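You operate a simulated robot arm through the tools that you are given. There is no shell and no other tool. Be economical: measure what you need, move in short steps, check, and stop when the job is done.

Carry out the task below with a simulated robot arm. There is one attempt and no reset: what you move stays moved.

TASK
Put the brass bush labelled "3" from the top of the green belt on the medium spacer and the brass bush that says "2" on top of the silver tall spacer.

It is judged by the outcome, as a careful person would: the job done as asked, and still so three seconds after it is handed in. It fails if anything else is knocked over, pushed out of place, dropped, spilled or broken.

THE ROBOT
A 7-joint arm with a two-finger parallel gripper, fixed in place. Base frame: the origin is at the foot of the arm, x ahead of it, y to its left, z up; the work surface is at about z = 0. Lengths are in m, angles in degrees, forces in N, time in s.
With the tool pointing down near the work surface it reaches from about 0.22 to 0.58 m from the base axis. Its first joint turns from -66.0 to 66.0 degrees. Payload 2.5 kg.
Tool frame: the origin (TCP) lies between the finger pads and is the grasp point; the fingertips stand 0.023 m ahead of it; z points along the fingers, y is the line along which they close. The gripper opens to 0.094 m. The fingers are 0.038 m wide and 0.01 m thick; the gripper's body (0.054 by 0.096 m) begins 0.039 m behind the TCP.
Orientation is that of the tool frame in the base frame, as a unit quaternion [w, x, y, z]. With the fingers straight down and closing along the base's y, the tool's x points along the base's -x, its y along +y and its z along -z.

THE INTERFACE
- The arm moves only by the tool move_arm. Its argument "deltas" is a list of rows, each an object (a shift or turn left out is 0, a gripper value left out holds the last) with "rotation": the turn, a rotation vector about the tool's x, y, z in degrees, a list of three; "slide": the shift along the tool's x, y, z in cm, a list of three; "fingers": the closure, from 0 (fully open) to 1 (shut). In form: [{"rotation": [ax, ay, az], "slide": [dx, dy, dz], "fingers": fingers}, ...]. A call has 1 to 10 rows; each row shifts and turns the commanded pose from where the row before left it, along the tool's axes as they then stand. A row lasts 0.2 s, in which the tool goes at most 0.05 m and 8.6 degrees; a call with a longer step from one row to the next is refused whole, and so is a gripper value outside its range. A pose out of reach is approached as far as the arm can. The call stops where the force on the tool passes 40 N (or 10 N more than at its start, if that is more) or the arm is blocked; 0.2 s more then pass. The fingers move at their own pace (about 0.108 m/s each) and stop on an object; they squeeze with about 31 N. The grip force told is the motor's: it shows also when the fingers shut on nothing. Time passes only in rows, and 0.2 s behind the last, so rows that do not move let the fingers close. It gives the time, the measured TCP pose, the force on the tool (base axes), the opening and the grip force at its end, in the units of the frame above (readings bear some noise), and new pictures: "pictures" is both (left out), scene, wrist or none.
- Cameras (640 x 400 px; columns grow to the right, rows downward): "scene" is fixed at [0.1101, -0.3999, 0.5526]; the picture's right is [0.89, -0.45, 0.00], its down [-0.22, -0.44, -0.87] and it looks along [0.39, 0.78, -0.49] (base axes); focal length 326 px, centre (320, 200). "wrist" rides on the gripper at [-0.039, 0, -0.044] in the tool frame; the picture's right is [0.00, -1.00, 0.00], its down [0.97, 0.00, -0.24] and it looks along [0.24, 0.00, 0.97] (tool axes); focal length 218 px, centre (320, 200).
- locate(camera, pixels): there is no depth. For up to 12 entries [column, row, z] of the newest picture of that camera ("zoom" is the newest enlarged one), the place [x, y] in the base frame at which the ray of that pixel passes the height z, good to about 0.003 m. No time passes.
- enlarge(camera, box): a new picture of the part [left, top, right, bottom] of that camera's present view, enlarged. No time passes.
- close_job(): hands the job in; it is judged then, once.

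Work in short steps. Measure before you move; look again where a grasp or a placing could have gone wrong, and mend it. You have 60 turns and 120 pictures in all, the two below and enlarged ones among them. Open the gripper and draw the arm clear of the work before you hand the job in, unless the task says otherwise; then end with one line.

The tools are called after ">>>" as name(argument=value, ...) on one line, values as JSON. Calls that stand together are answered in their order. move_arm: Moves the arm, as the interface text tells. Its arguments: {"type":"object","properties":{"deltas":{"type":"array"},"pictures":{"type":"string","enum":["both","scene","wrist","none"]}},"required":["deltas"]} The other tools are called the same way: locate (camera, pixels) gives the place at which the rays of pixels pass given heights; enlarge (camera, box) takes an enlarged picture of a part of a camera's view; close_job () hands the job in.

At the start:

```text
t: 0.0
position: [0.3466, 0.1982, 0.2907]
ee_rot: [0.0, 0.0, 1.0, 0.0]
contact_force: [-0.9, -1.1, 0.0]
finger_gap: 0.0938
grip_force: 0.1
```

scene: 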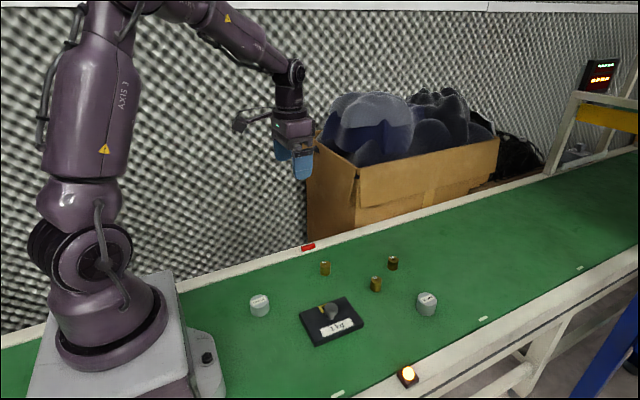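
wrist: 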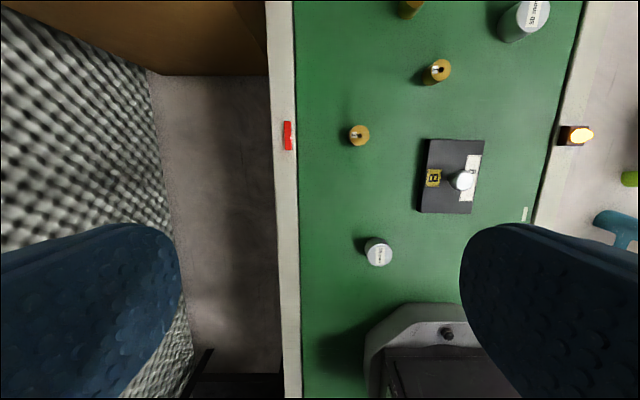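

The scene shows three brass bushes near (325,268), (376,284), (392,263) and two silver/grey spacers at (260,305), (427,303). I enlarge to read the labels.

>>> enlarge(camera="scene", box=[300, 240, 450, 334])

>>> enlarge(camera="wrist", box=[330, 0, 570, 150])

>>> enlarge(camera="scene", box=[220, 270, 348, 350])

>>> enlarge(camera="wrist", box=[330, 200, 430, 280])

```text
4.26 times, centred on (375, 287) of scene
```

zoom: 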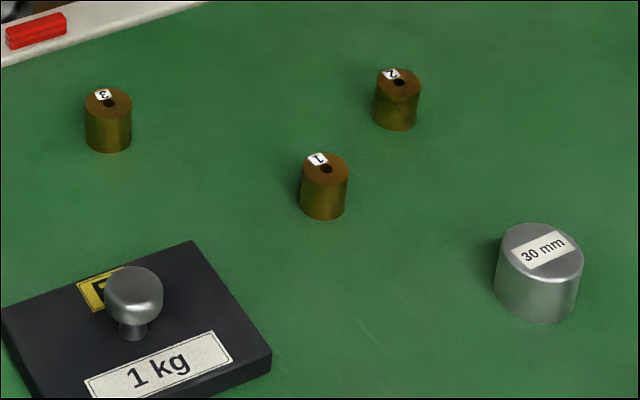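

```text
2.67 times, centred on (450, 75) of wrist
```

zoom: 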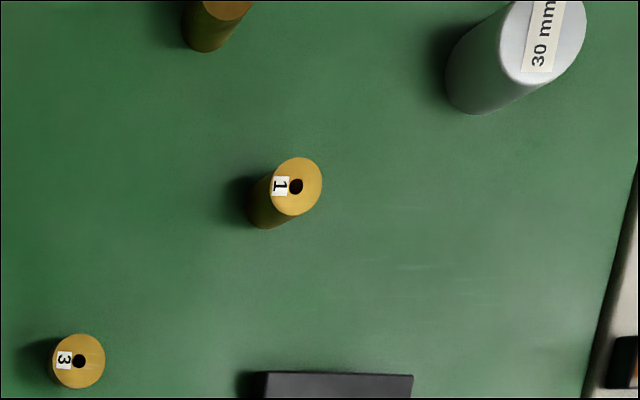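

```text
5.00 times, centred on (284, 310) of scene
```

zoom: 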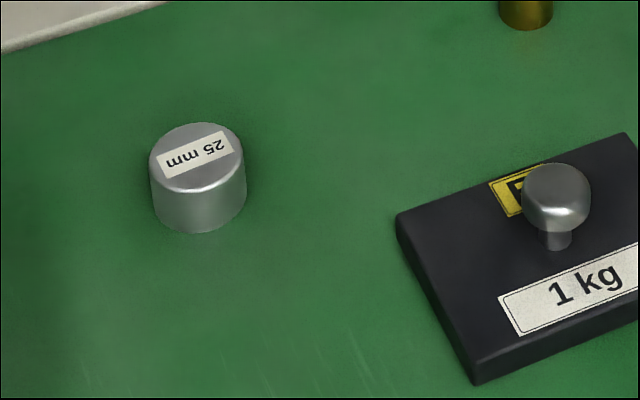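

```text
5.00 times, centred on (380, 240) of wrist
```

zoom: 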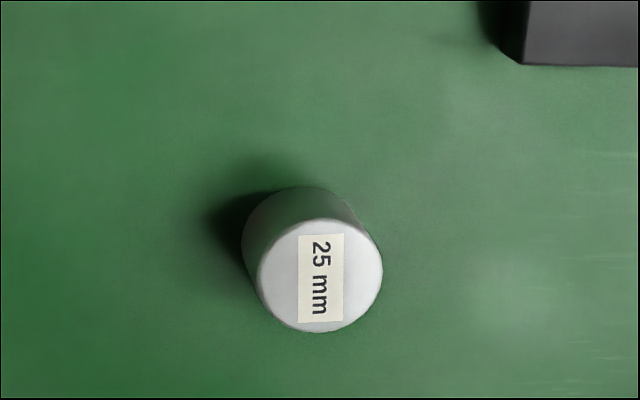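

The spacers read 25 mm at (260,305) and 30 mm at (427,303). I locate the bushes and spacers at base and top heights.

>>> locate(camera="scene", pixels=[[325.4, 263.5, 0.02], [325.4, 274.5, 0.0], [393.5, 259, 0.02], [392.8, 269.5, 0.0], [376.3, 279.5, 0.02], [375.8, 290.5, 0.0], [259.3, 300.5, 0.025], [427, 298, 0.03], [427, 315, 0]])

>>> locate(camera="wrist", pixels=[[359.5, 135.5, 0.02], [441.5, 70, 0.02], [379.5, 255, 0.025], [532, 15, 0.03], [412, 3, 0.02]])

```text
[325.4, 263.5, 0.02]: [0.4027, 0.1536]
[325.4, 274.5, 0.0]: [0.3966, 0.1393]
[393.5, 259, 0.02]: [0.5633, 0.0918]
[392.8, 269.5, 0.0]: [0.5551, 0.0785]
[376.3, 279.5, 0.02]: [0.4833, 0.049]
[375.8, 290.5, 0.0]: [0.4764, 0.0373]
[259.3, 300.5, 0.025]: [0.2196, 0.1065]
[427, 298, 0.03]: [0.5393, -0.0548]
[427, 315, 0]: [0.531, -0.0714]
```

```text
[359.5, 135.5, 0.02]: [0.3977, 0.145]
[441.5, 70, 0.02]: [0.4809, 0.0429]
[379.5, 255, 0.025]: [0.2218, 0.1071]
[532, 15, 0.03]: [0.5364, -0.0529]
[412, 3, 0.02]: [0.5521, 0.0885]
```

Bush 3 is at about (0.398, 0.146), with its top at ~0.03. I move above it, with the fingers partly closed, and look.

>>> move_arm(deltas=[{"slide": [-2.6, -2.6, 2], "fingers": 0.4}, {"slide": [-2.5, -2.6, 3]}, {"slide": [0, 0, 4.5]}, {"slide": [0, 0, 4.5]}, {}])

```text
t: 1.2
position: [0.3987, 0.1476, 0.1502]
ee_rot: [0.001, 0.0, 1.0, 0.0]
contact_force: [1.0, -0.7, -0.5]
finger_gap: 0.0564
grip_force: 0.0
```

scene: 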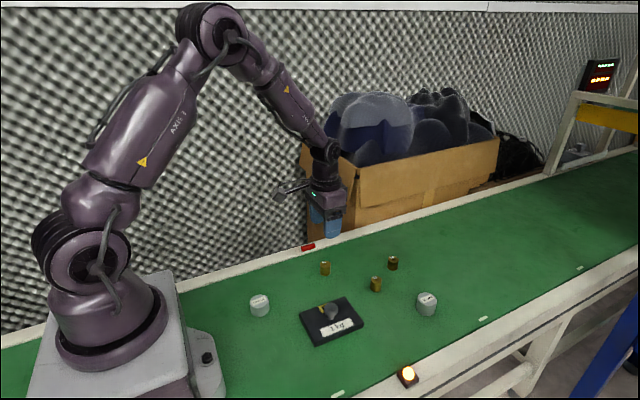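
wrist: 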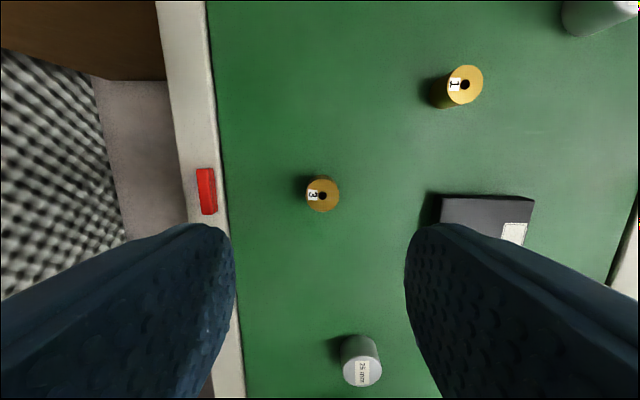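

Bush 3's top is at (323,194); I pin it down, along with the rail edge (238,300) and the weight's corner (437,205).

>>> locate(camera="wrist", pixels=[[323, 194, 0.02], [323, 194, 0.03], [226, 200, 0.02], [441, 198, 0.015], [361, 370, 0.025], [466, 85, 0.03]])

>>> enlarge(camera="wrist", box=[280, 164, 360, 214])

```text
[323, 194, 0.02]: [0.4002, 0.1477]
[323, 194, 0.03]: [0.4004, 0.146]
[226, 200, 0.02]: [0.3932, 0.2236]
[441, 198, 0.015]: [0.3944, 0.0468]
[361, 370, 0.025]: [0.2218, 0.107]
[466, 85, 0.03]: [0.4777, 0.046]
```

```text
8.00 times, centred on (320, 189) of wrist
```

zoom: 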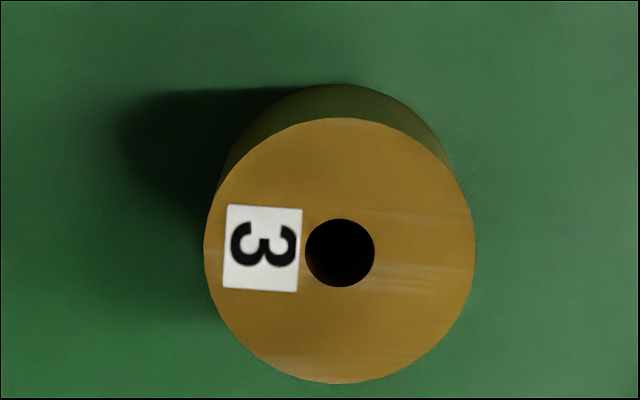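

Label 3 confirmed, with the bush at (0.400, 0.147) and clear on both sides. I descend to TCP z ≈ 0.029.

>>> move_arm(deltas=[{"slide": [-0.15, -0.08, 4]}, {"slide": [0, 0, 3.5]}, {"slide": [0, 0, 2.5]}, {"slide": [0, 0, 1.4]}, {"slide": [0, 0, 0.7]}, {}])

```text
t: 2.6
position: [0.4005, 0.1454, 0.0299]
ee_rot: [0.001, 0.0, 1.0, 0.0]
contact_force: [-0.5, 1.2, 0.5]
finger_gap: 0.0564
grip_force: 0.0
```

scene: 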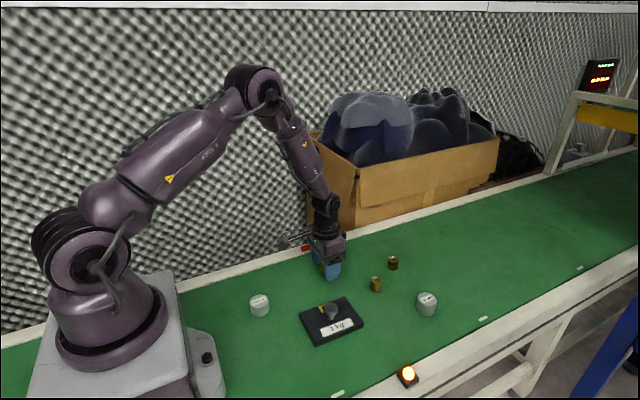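
wrist: 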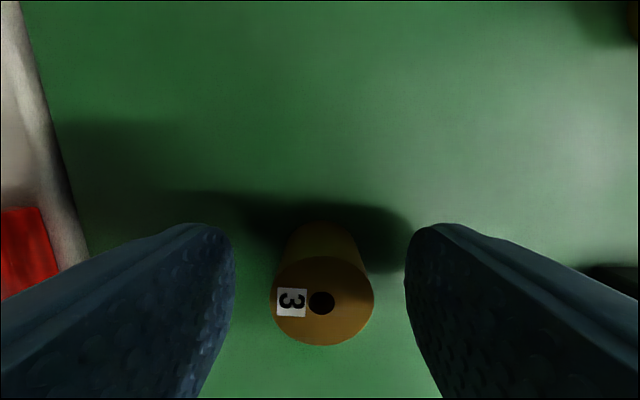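

The bush sits between the pads, its top at (322,301). I check the fore-aft position.

>>> locate(camera="wrist", pixels=[[322, 301, 0.02], [322, 301, 0.025], [322, 301, 0.03], [272, 301, 0.025], [374, 301, 0.025]])

```text
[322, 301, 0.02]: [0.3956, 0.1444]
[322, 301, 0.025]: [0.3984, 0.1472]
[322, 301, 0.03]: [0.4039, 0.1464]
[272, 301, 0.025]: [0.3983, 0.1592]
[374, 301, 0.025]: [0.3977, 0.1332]
```

Position is good to within ~2 mm; I close the fingers.

>>> move_arm(deltas=[{"fingers": 1}, {}, {}], pictures="none")

>>> move_arm(deltas=[{"slide": [0, 0, -1]}, {"slide": [0, 0, -3]}, {"slide": [0, 0, -4]}, {}])

```text
t: 3.4
position: [0.3997, 0.1457, 0.0307]
ee_rot: [0.0, -0.001, 1.0, 0.0]
contact_force: [0.2, 0.0, 0.1]
finger_gap: 0.0262
grip_force: 30.6
```

```text
t: 4.4
position: [0.3982, 0.1458, 0.1106]
ee_rot: [-0.001, 0.0, 1.0, 0.001]
contact_force: [-0.2, 0.2, 0.4]
finger_gap: 0.026
grip_force: 31.2
```

scene: 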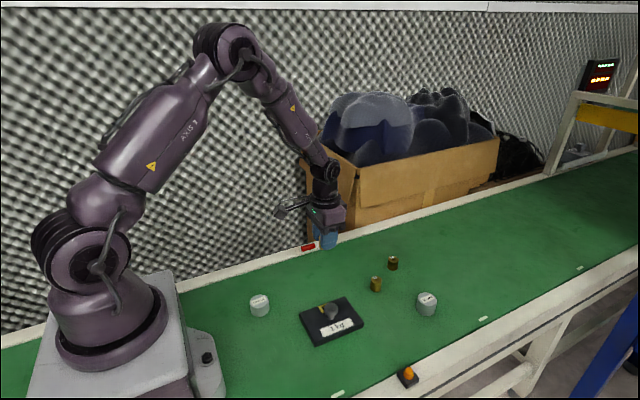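
wrist: 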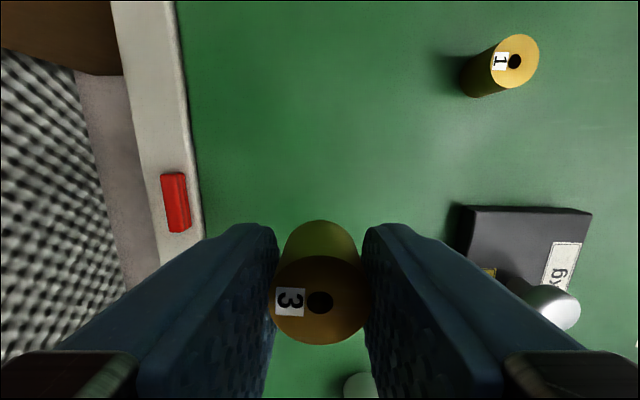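

The bush is held (gap 0.026). I carry it over the 25 mm spacer at (0.222, 0.107), staying high, and look.

>>> move_arm(deltas=[{"slide": [4.4, -1, -0.3]}, {"slide": [4.4, -1, 0]}, {"slide": [4.4, -1, 0]}, {"slide": [4.4, -0.9, 0]}, {}, {}])

```text
t: 5.8
position: [0.2233, 0.1078, 0.1122]
ee_rot: [0.001, 0.0, 1.0, 0.001]
contact_force: [-0.6, -0.9, -0.6]
finger_gap: 0.0261
grip_force: 31.1
```

scene: 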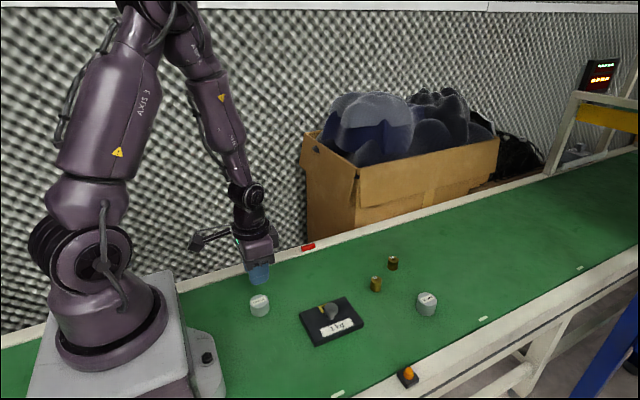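
wrist: 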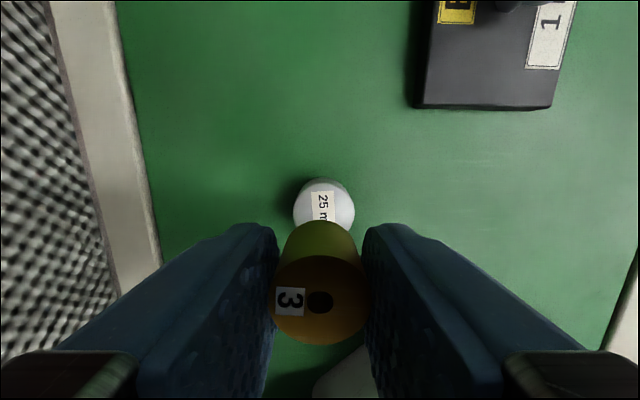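

The spacer top spans columns 293–355 around row 208 with its far edge at row ~180. I locate it again.

>>> locate(camera="wrist", pixels=[[324, 209, 0.025], [293, 209, 0.025], [355, 209, 0.025], [324, 180, 0.025]])

>>> enlarge(camera="wrist", box=[270, 160, 380, 240])

```text
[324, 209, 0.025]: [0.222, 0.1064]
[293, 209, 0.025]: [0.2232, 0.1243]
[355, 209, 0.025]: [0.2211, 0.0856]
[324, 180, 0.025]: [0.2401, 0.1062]
```

```text
5.00 times, centred on (325, 200) of wrist
```

zoom: 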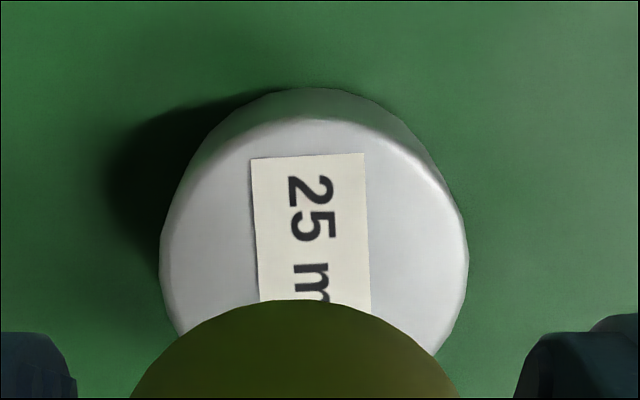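

Spacer centre is ≈ (0.2205, 0.1063). I correct by ~1.5 mm and lower to just above contact.

>>> move_arm(deltas=[{"slide": [0.15, -0.15, 2]}, {"slide": [0, 0, 2]}, {"slide": [0, 0, 1]}, {"slide": [0, 0, 0.4]}, {}, {}])

>>> enlarge(camera="scene", box=[220, 260, 300, 330])

```text
t: 7.2
position: [0.2216, 0.1057, 0.0589]
ee_rot: [0.0, 0.0, 1.0, 0.0]
contact_force: [-0.1, 0.2, -1.1]
finger_gap: 0.0263
grip_force: 31.0
```

scene: 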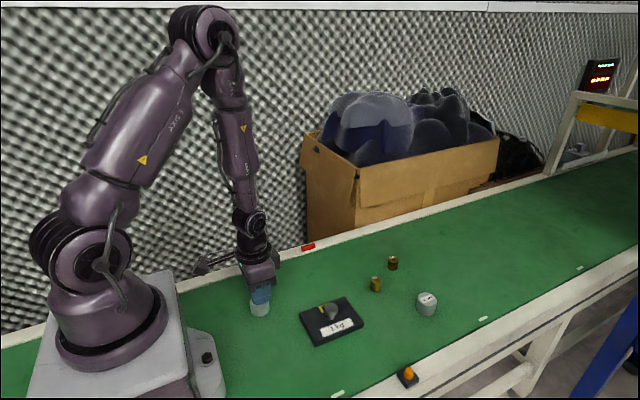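
wrist: 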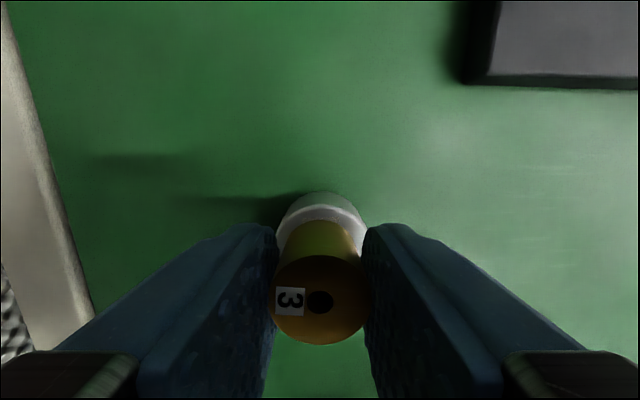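

```text
5.71 times, centred on (260, 295) of scene
```

zoom: 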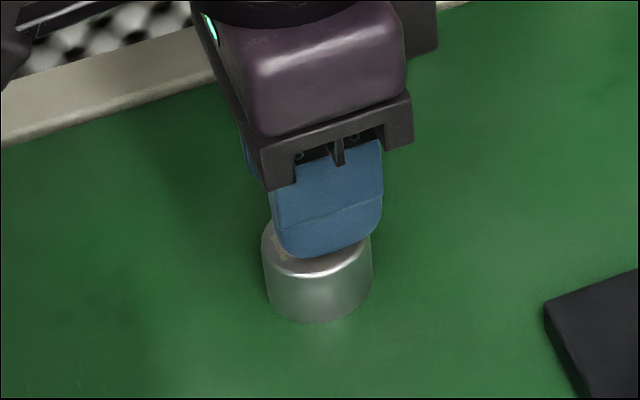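

Aligned. I lower a few more millimetres, watching the force.

>>> move_arm(deltas=[{"slide": [0, 0, 0.15]}, {"slide": [0, 0, 0.1]}, {}], pictures="none")

>>> move_arm(deltas=[{"slide": [0, 0, 0.1]}, {}], pictures="none")

```text
t: 8.0
position: [0.2226, 0.1073, 0.0568]
ee_rot: [0.0, 0.0, 1.0, 0.0]
contact_force: [-0.5, -0.5, -1.5]
finger_gap: 0.0262
grip_force: 30.8
```

```text
t: 8.6
position: [0.2231, 0.106, 0.0558]
ee_rot: [0.0, -0.001, 1.0, 0.0]
contact_force: [-0.1, -0.9, -0.4]
finger_gap: 0.0262
grip_force: 31.1
```

>>> move_arm(deltas=[{"slide": [0, 0, 0.08]}, {}], pictures="none")

```text
t: 9.2
position: [0.2225, 0.1044, 0.0546]
ee_rot: [0.001, 0.0, 1.0, 0.0]
contact_force: [-1.3, -0.7, 11.9]
finger_gap: 0.026
grip_force: 31.0
```

Contact is felt (12 N upward). I release gently to a modest opening and rise straight up.

>>> move_arm(deltas=[{"slide": [0, 0, -0.05]}, {"fingers": 0.4}, {}, {"slide": [0, 0, -1]}, {"slide": [0, 0, -3]}, {"slide": [0, 0, -4]}, {"slide": [0, 0, -2]}, {}])

>>> enlarge(camera="scene", box=[220, 260, 300, 330])

```text
t: 11.0
position: [0.2213, 0.1049, 0.155]
ee_rot: [0.0, 0.0, 1.0, 0.0]
contact_force: [0.2, 0.1, 0.0]
finger_gap: 0.0567
grip_force: 0.1
```

scene: 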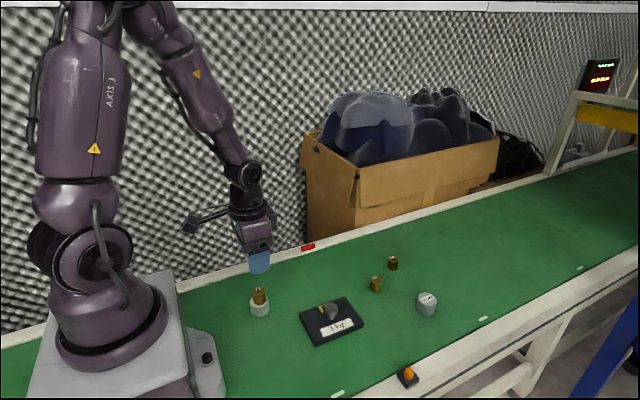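
wrist: 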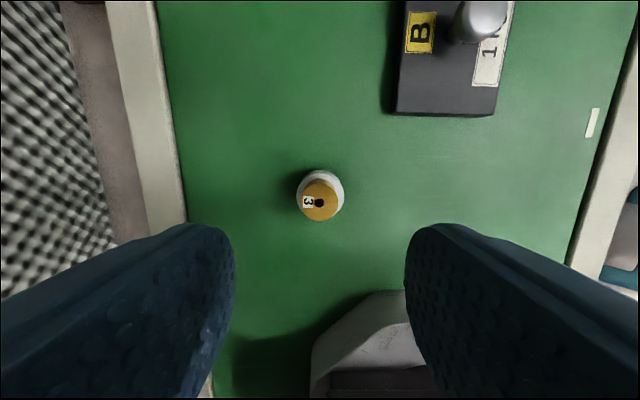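

```text
5.71 times, centred on (260, 295) of scene
```

zoom: 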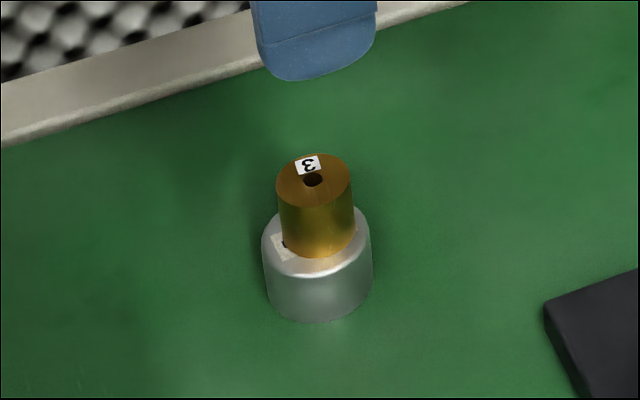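

Bush 3 stands firmly on the 25 mm spacer. Next I move above bush 2, at roughly (0.556, 0.087).

>>> move_arm(deltas=[{"slide": [-4.2, -0.2, 0]}, {"slide": [-4.2, -0.2, 0]}, {"slide": [-4.2, -0.2, 0]}, {"slide": [-4.2, -0.3, 0]}, {"slide": [-4.2, -0.3, 0]}, {"slide": [-4.2, -0.3, 0]}, {"slide": [-4.1, -0.2, 0]}, {"slide": [-4.0, -0.1, 0]}, {}, {}])

```text
t: 13.2
position: [0.5565, 0.0882, 0.1537]
ee_rot: [0.0, 0.0, 1.0, 0.0]
contact_force: [0.3, -0.1, 0.3]
finger_gap: 0.0564
grip_force: 0.1
```

scene: 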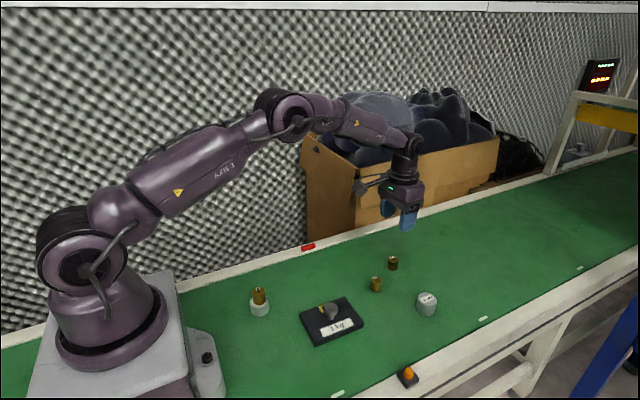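
wrist: 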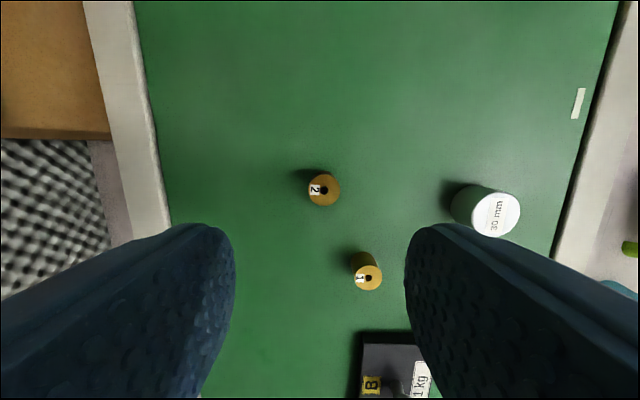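

>>> locate(camera="wrist", pixels=[[324, 190, 0.025], [324, 190, 0.03], [496, 214, 0.03], [368, 277, 0.027]])

>>> enlarge(camera="wrist", box=[280, 164, 360, 214])

>>> enlarge(camera="wrist", box=[440, 170, 536, 250])

```text
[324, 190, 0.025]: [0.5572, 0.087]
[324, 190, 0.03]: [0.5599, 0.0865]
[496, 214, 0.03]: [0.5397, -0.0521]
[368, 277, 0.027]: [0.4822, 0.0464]
```

```text
8.00 times, centred on (320, 189) of wrist
```

zoom: 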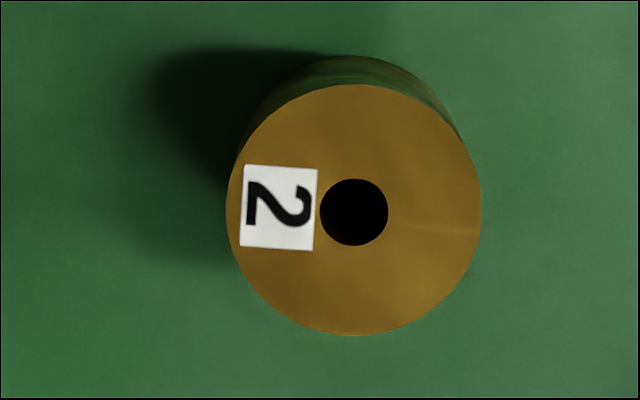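

```text
5.00 times, centred on (488, 210) of wrist
```

zoom: 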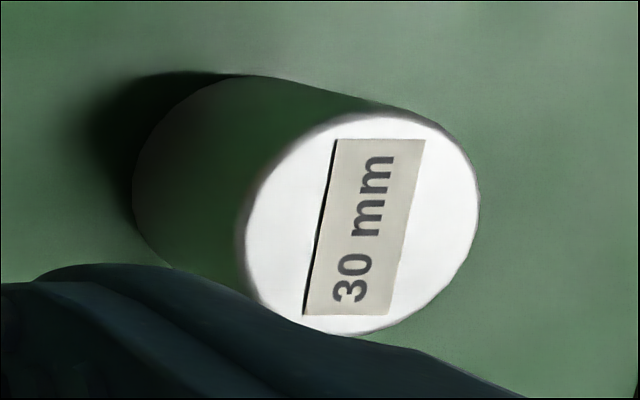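

Label 2 confirmed at (0.557, 0.087). I descend to TCP z ≈ 0.030.

>>> move_arm(deltas=[{"slide": [-0.1, -0.12, 4]}, {"slide": [0, 0, 3.5]}, {"slide": [0, 0, 2.5]}, {"slide": [0, 0, 1.5]}, {"slide": [0, 0, 0.8]}, {}])

```text
t: 14.6
position: [0.5568, 0.0878, 0.0324]
ee_rot: [0.002, 0.0, 1.0, 0.0]
contact_force: [-0.1, 0.6, -0.3]
finger_gap: 0.0563
grip_force: 0.1
```

scene: 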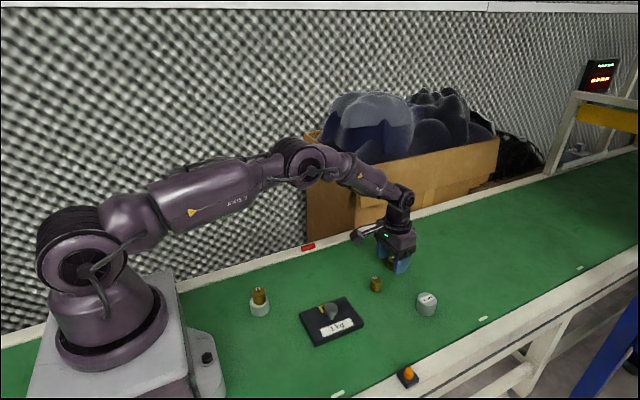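
wrist: 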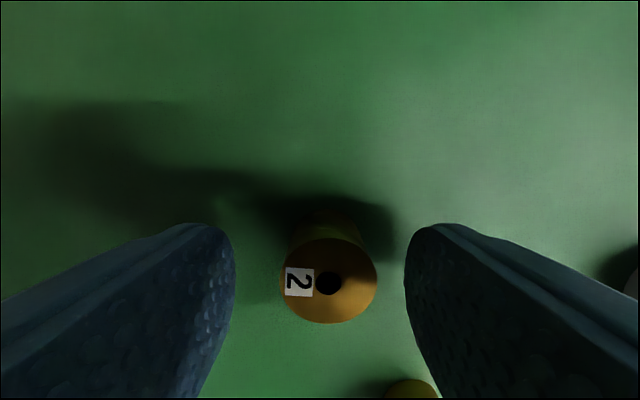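

The bush's top is at (329,281), about 4 mm ahead and 2 mm to the side of the TCP; I correct and lower 2 mm, then check.

>>> move_arm(deltas=[{"slide": [-0.4, -0.22, 0]}, {"slide": [0, 0, 0.2]}, {}], pictures="wrist")

```text
t: 15.4
position: [0.5597, 0.0846, 0.0293]
ee_rot: [0.001, 0.0, 1.0, 0.0]
contact_force: [-0.6, 0.4, -1.0]
finger_gap: 0.0566
grip_force: 0.0
```

wrist: 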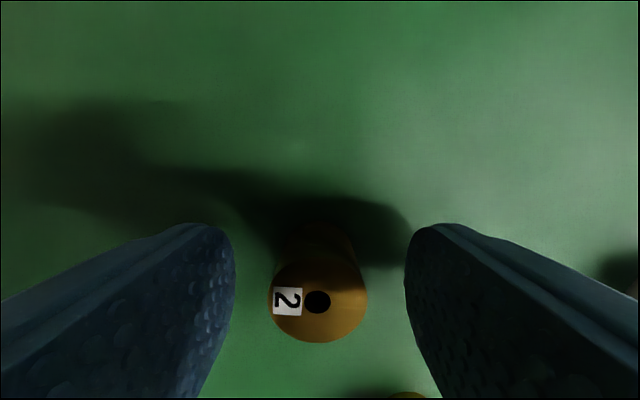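

Now centred at (318,301), matching the first grasp. I close and lift.

>>> move_arm(deltas=[{"fingers": 1}, {}, {}], pictures="none")

>>> move_arm(deltas=[{"slide": [0, 0, -1]}, {"slide": [0, 0, -3]}, {"slide": [0, 0, -4.3]}, {}], pictures="wrist")

```text
t: 16.2
position: [0.5608, 0.0842, 0.0297]
ee_rot: [0.0, -0.001, 1.0, 0.0]
contact_force: [-0.2, 0.4, 1.3]
finger_gap: 0.0253
grip_force: 30.6
```

```text
t: 17.2
position: [0.5604, 0.0849, 0.1127]
ee_rot: [0.0, 0.0, 1.0, 0.0]
contact_force: [-0.3, -0.1, -0.6]
finger_gap: 0.0253
grip_force: 30.7
```

wrist: 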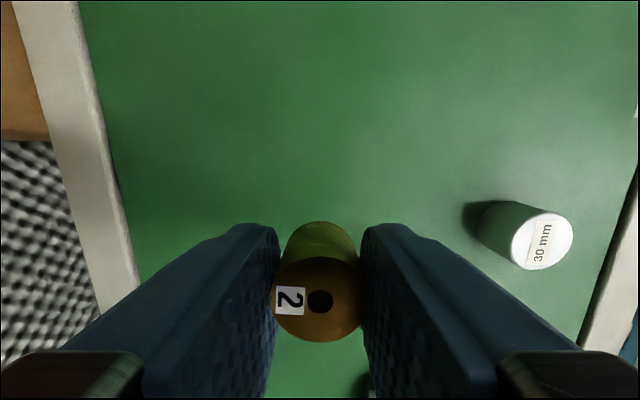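

Held. I move above the 30 mm spacer at (0.539, -0.0525).

>>> move_arm(deltas=[{"slide": [0.5, -3.5, 0]}, {"slide": [0.5, -3.5, 0]}, {"slide": [0.5, -3.5, 0]}, {"slide": [0.6, -3.2, 0]}, {}, {}])

>>> enlarge(camera="wrist", box=[256, 150, 384, 230])

```text
t: 18.6
position: [0.538, -0.0528, 0.1128]
ee_rot: [0.0, 0.001, 1.0, -0.001]
contact_force: [0.3, -0.3, -0.2]
finger_gap: 0.0254
grip_force: 31.0
```

scene: 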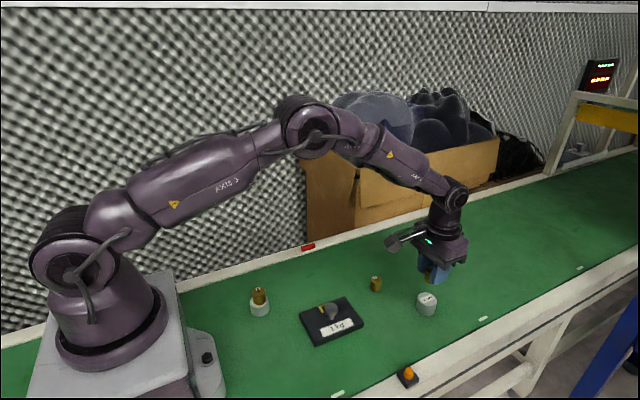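
wrist: 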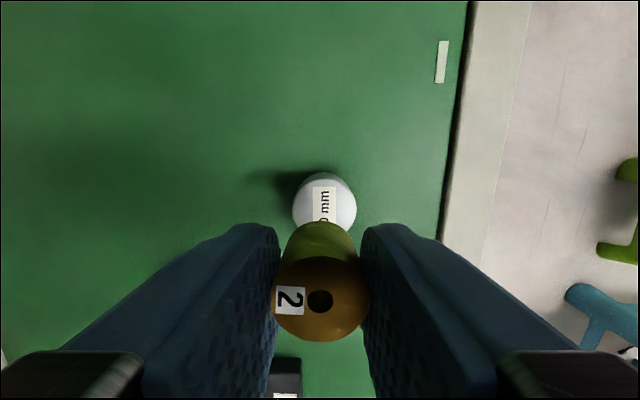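

```text
5.00 times, centred on (320, 190) of wrist
```

zoom: 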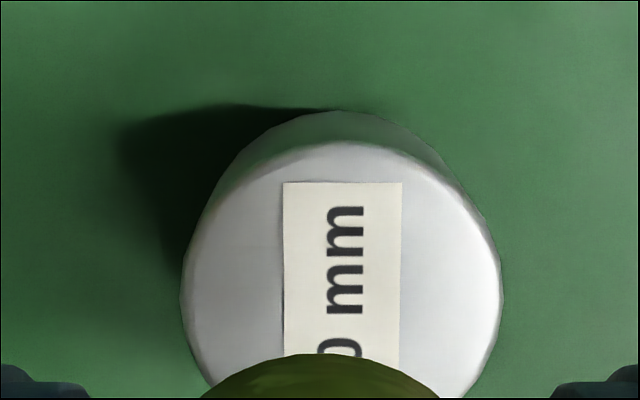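

>>> locate(camera="wrist", pixels=[[324.2, 209.5, 0.03], [324.2, 178.4, 0.03], [292.4, 209.5, 0.03], [356, 209.5, 0.03]])

```text
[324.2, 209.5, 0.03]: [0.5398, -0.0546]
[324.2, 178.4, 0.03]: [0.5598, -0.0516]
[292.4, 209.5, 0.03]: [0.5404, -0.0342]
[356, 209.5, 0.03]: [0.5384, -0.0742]
```

Spacer centre ≈ (0.540, -0.054). I correct by 2 mm and lower to 0.064.

>>> move_arm(deltas=[{"slide": [-0.2, -0.15, 2]}, {"slide": [0, 0, 1.6]}, {"slide": [0, 0, 0.8]}, {"slide": [0, 0, 0.4]}, {}, {}])

>>> enlarge(camera="scene", box=[387, 260, 467, 330])

```text
t: 20.0
position: [0.5409, -0.0547, 0.0668]
ee_rot: [0.0, 0.0, 1.0, 0.0]
contact_force: [0.6, 0.1, 0.2]
finger_gap: 0.0252
grip_force: 30.9
```

scene: 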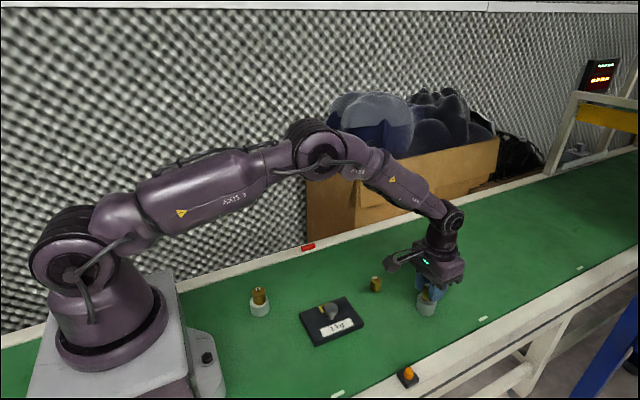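
wrist: 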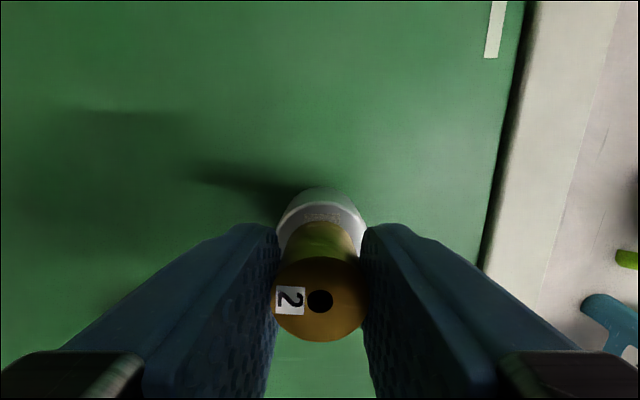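

```text
5.71 times, centred on (427, 295) of scene
```

zoom: 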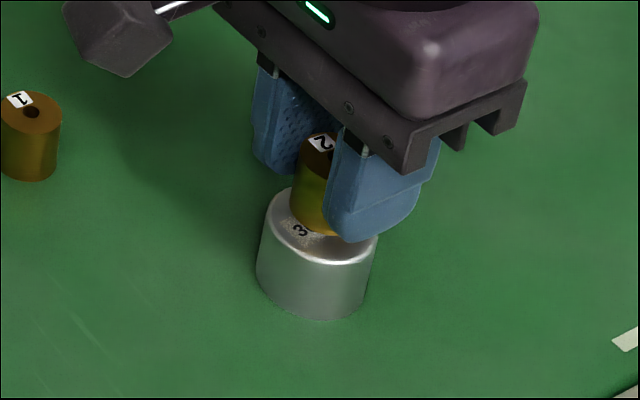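

Well aligned. I lower in small steps to contact.

>>> move_arm(deltas=[{"slide": [0, 0, 0.25]}, {"slide": [0, 0, 0.2]}, {}], pictures="none")

>>> move_arm(deltas=[{"slide": [0, 0, 0.1]}, {}], pictures="none")

```text
t: 20.8
position: [0.5419, -0.0538, 0.0611]
ee_rot: [0.001, 0.001, 1.0, 0.0]
contact_force: [0.3, 0.0, -0.8]
finger_gap: 0.0253
grip_force: 30.9
```

```text
t: 21.4
position: [0.5431, -0.0543, 0.0591]
ee_rot: [0.001, 0.0, 1.0, -0.001]
contact_force: [-1.3, -0.3, 3.3]
finger_gap: 0.0254
grip_force: 31.3
```

>>> move_arm(deltas=[{"slide": [0, 0, 0.06]}, {}], pictures="wrist")

```text
t: 22.0
position: [0.542, -0.0533, 0.0601]
ee_rot: [0.001, 0.0, 1.0, -0.001]
contact_force: [-4.4, 0.7, 12.6]
finger_gap: 0.0253
grip_force: 30.8
```

wrist: 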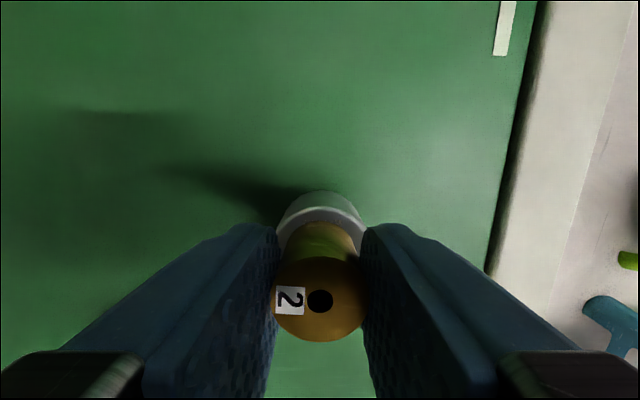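

Contact is confirmed (12.6 N). I ease off slightly, release and rise.

>>> move_arm(deltas=[{"slide": [0, 0, -0.06]}, {"fingers": 0.4}, {}, {"slide": [0, 0, -1]}, {"slide": [0, 0, -3]}, {"slide": [0, 0, -4]}, {"slide": [0, 0, -4]}, {"slide": [0, 0, -2], "fingers": 0}, {}])

>>> enlarge(camera="scene", box=[240, 240, 460, 350])

```text
t: 24.0
position: [0.5408, -0.0543, 0.1986]
ee_rot: [0.0, 0.0, 1.0, 0.0]
contact_force: [1.1, -0.2, -1.1]
finger_gap: 0.094
grip_force: 0.0
```

scene: 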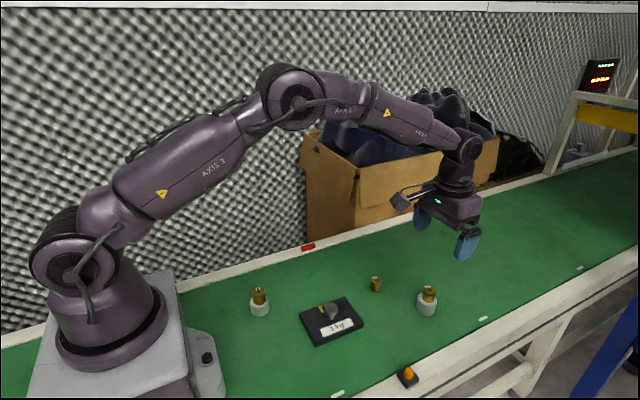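
wrist: 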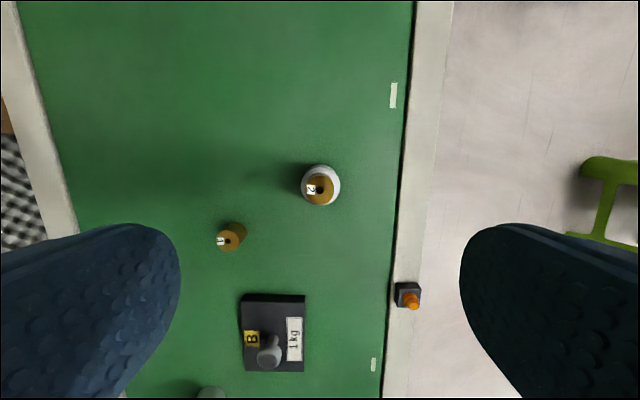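

```text
2.91 times, centred on (350, 295) of scene
```

zoom: 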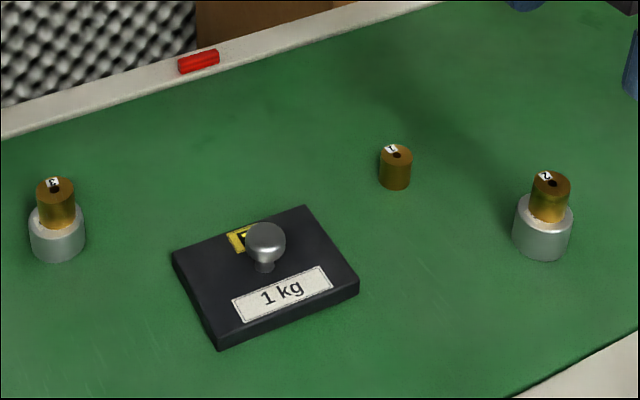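

Both bushes stand upright on their spacers, nothing else has moved, and the gripper is open and clear. I hand in.

>>> close_job()

```text
The job is handed in.
```

Bush "3" is on the 25 mm spacer, which I took as the medium one, and bush "2" is on the 30 mm spacer, taken as the tall one; no other spacers were visible, both bushes stood upright at the last check, and the job is handed in.
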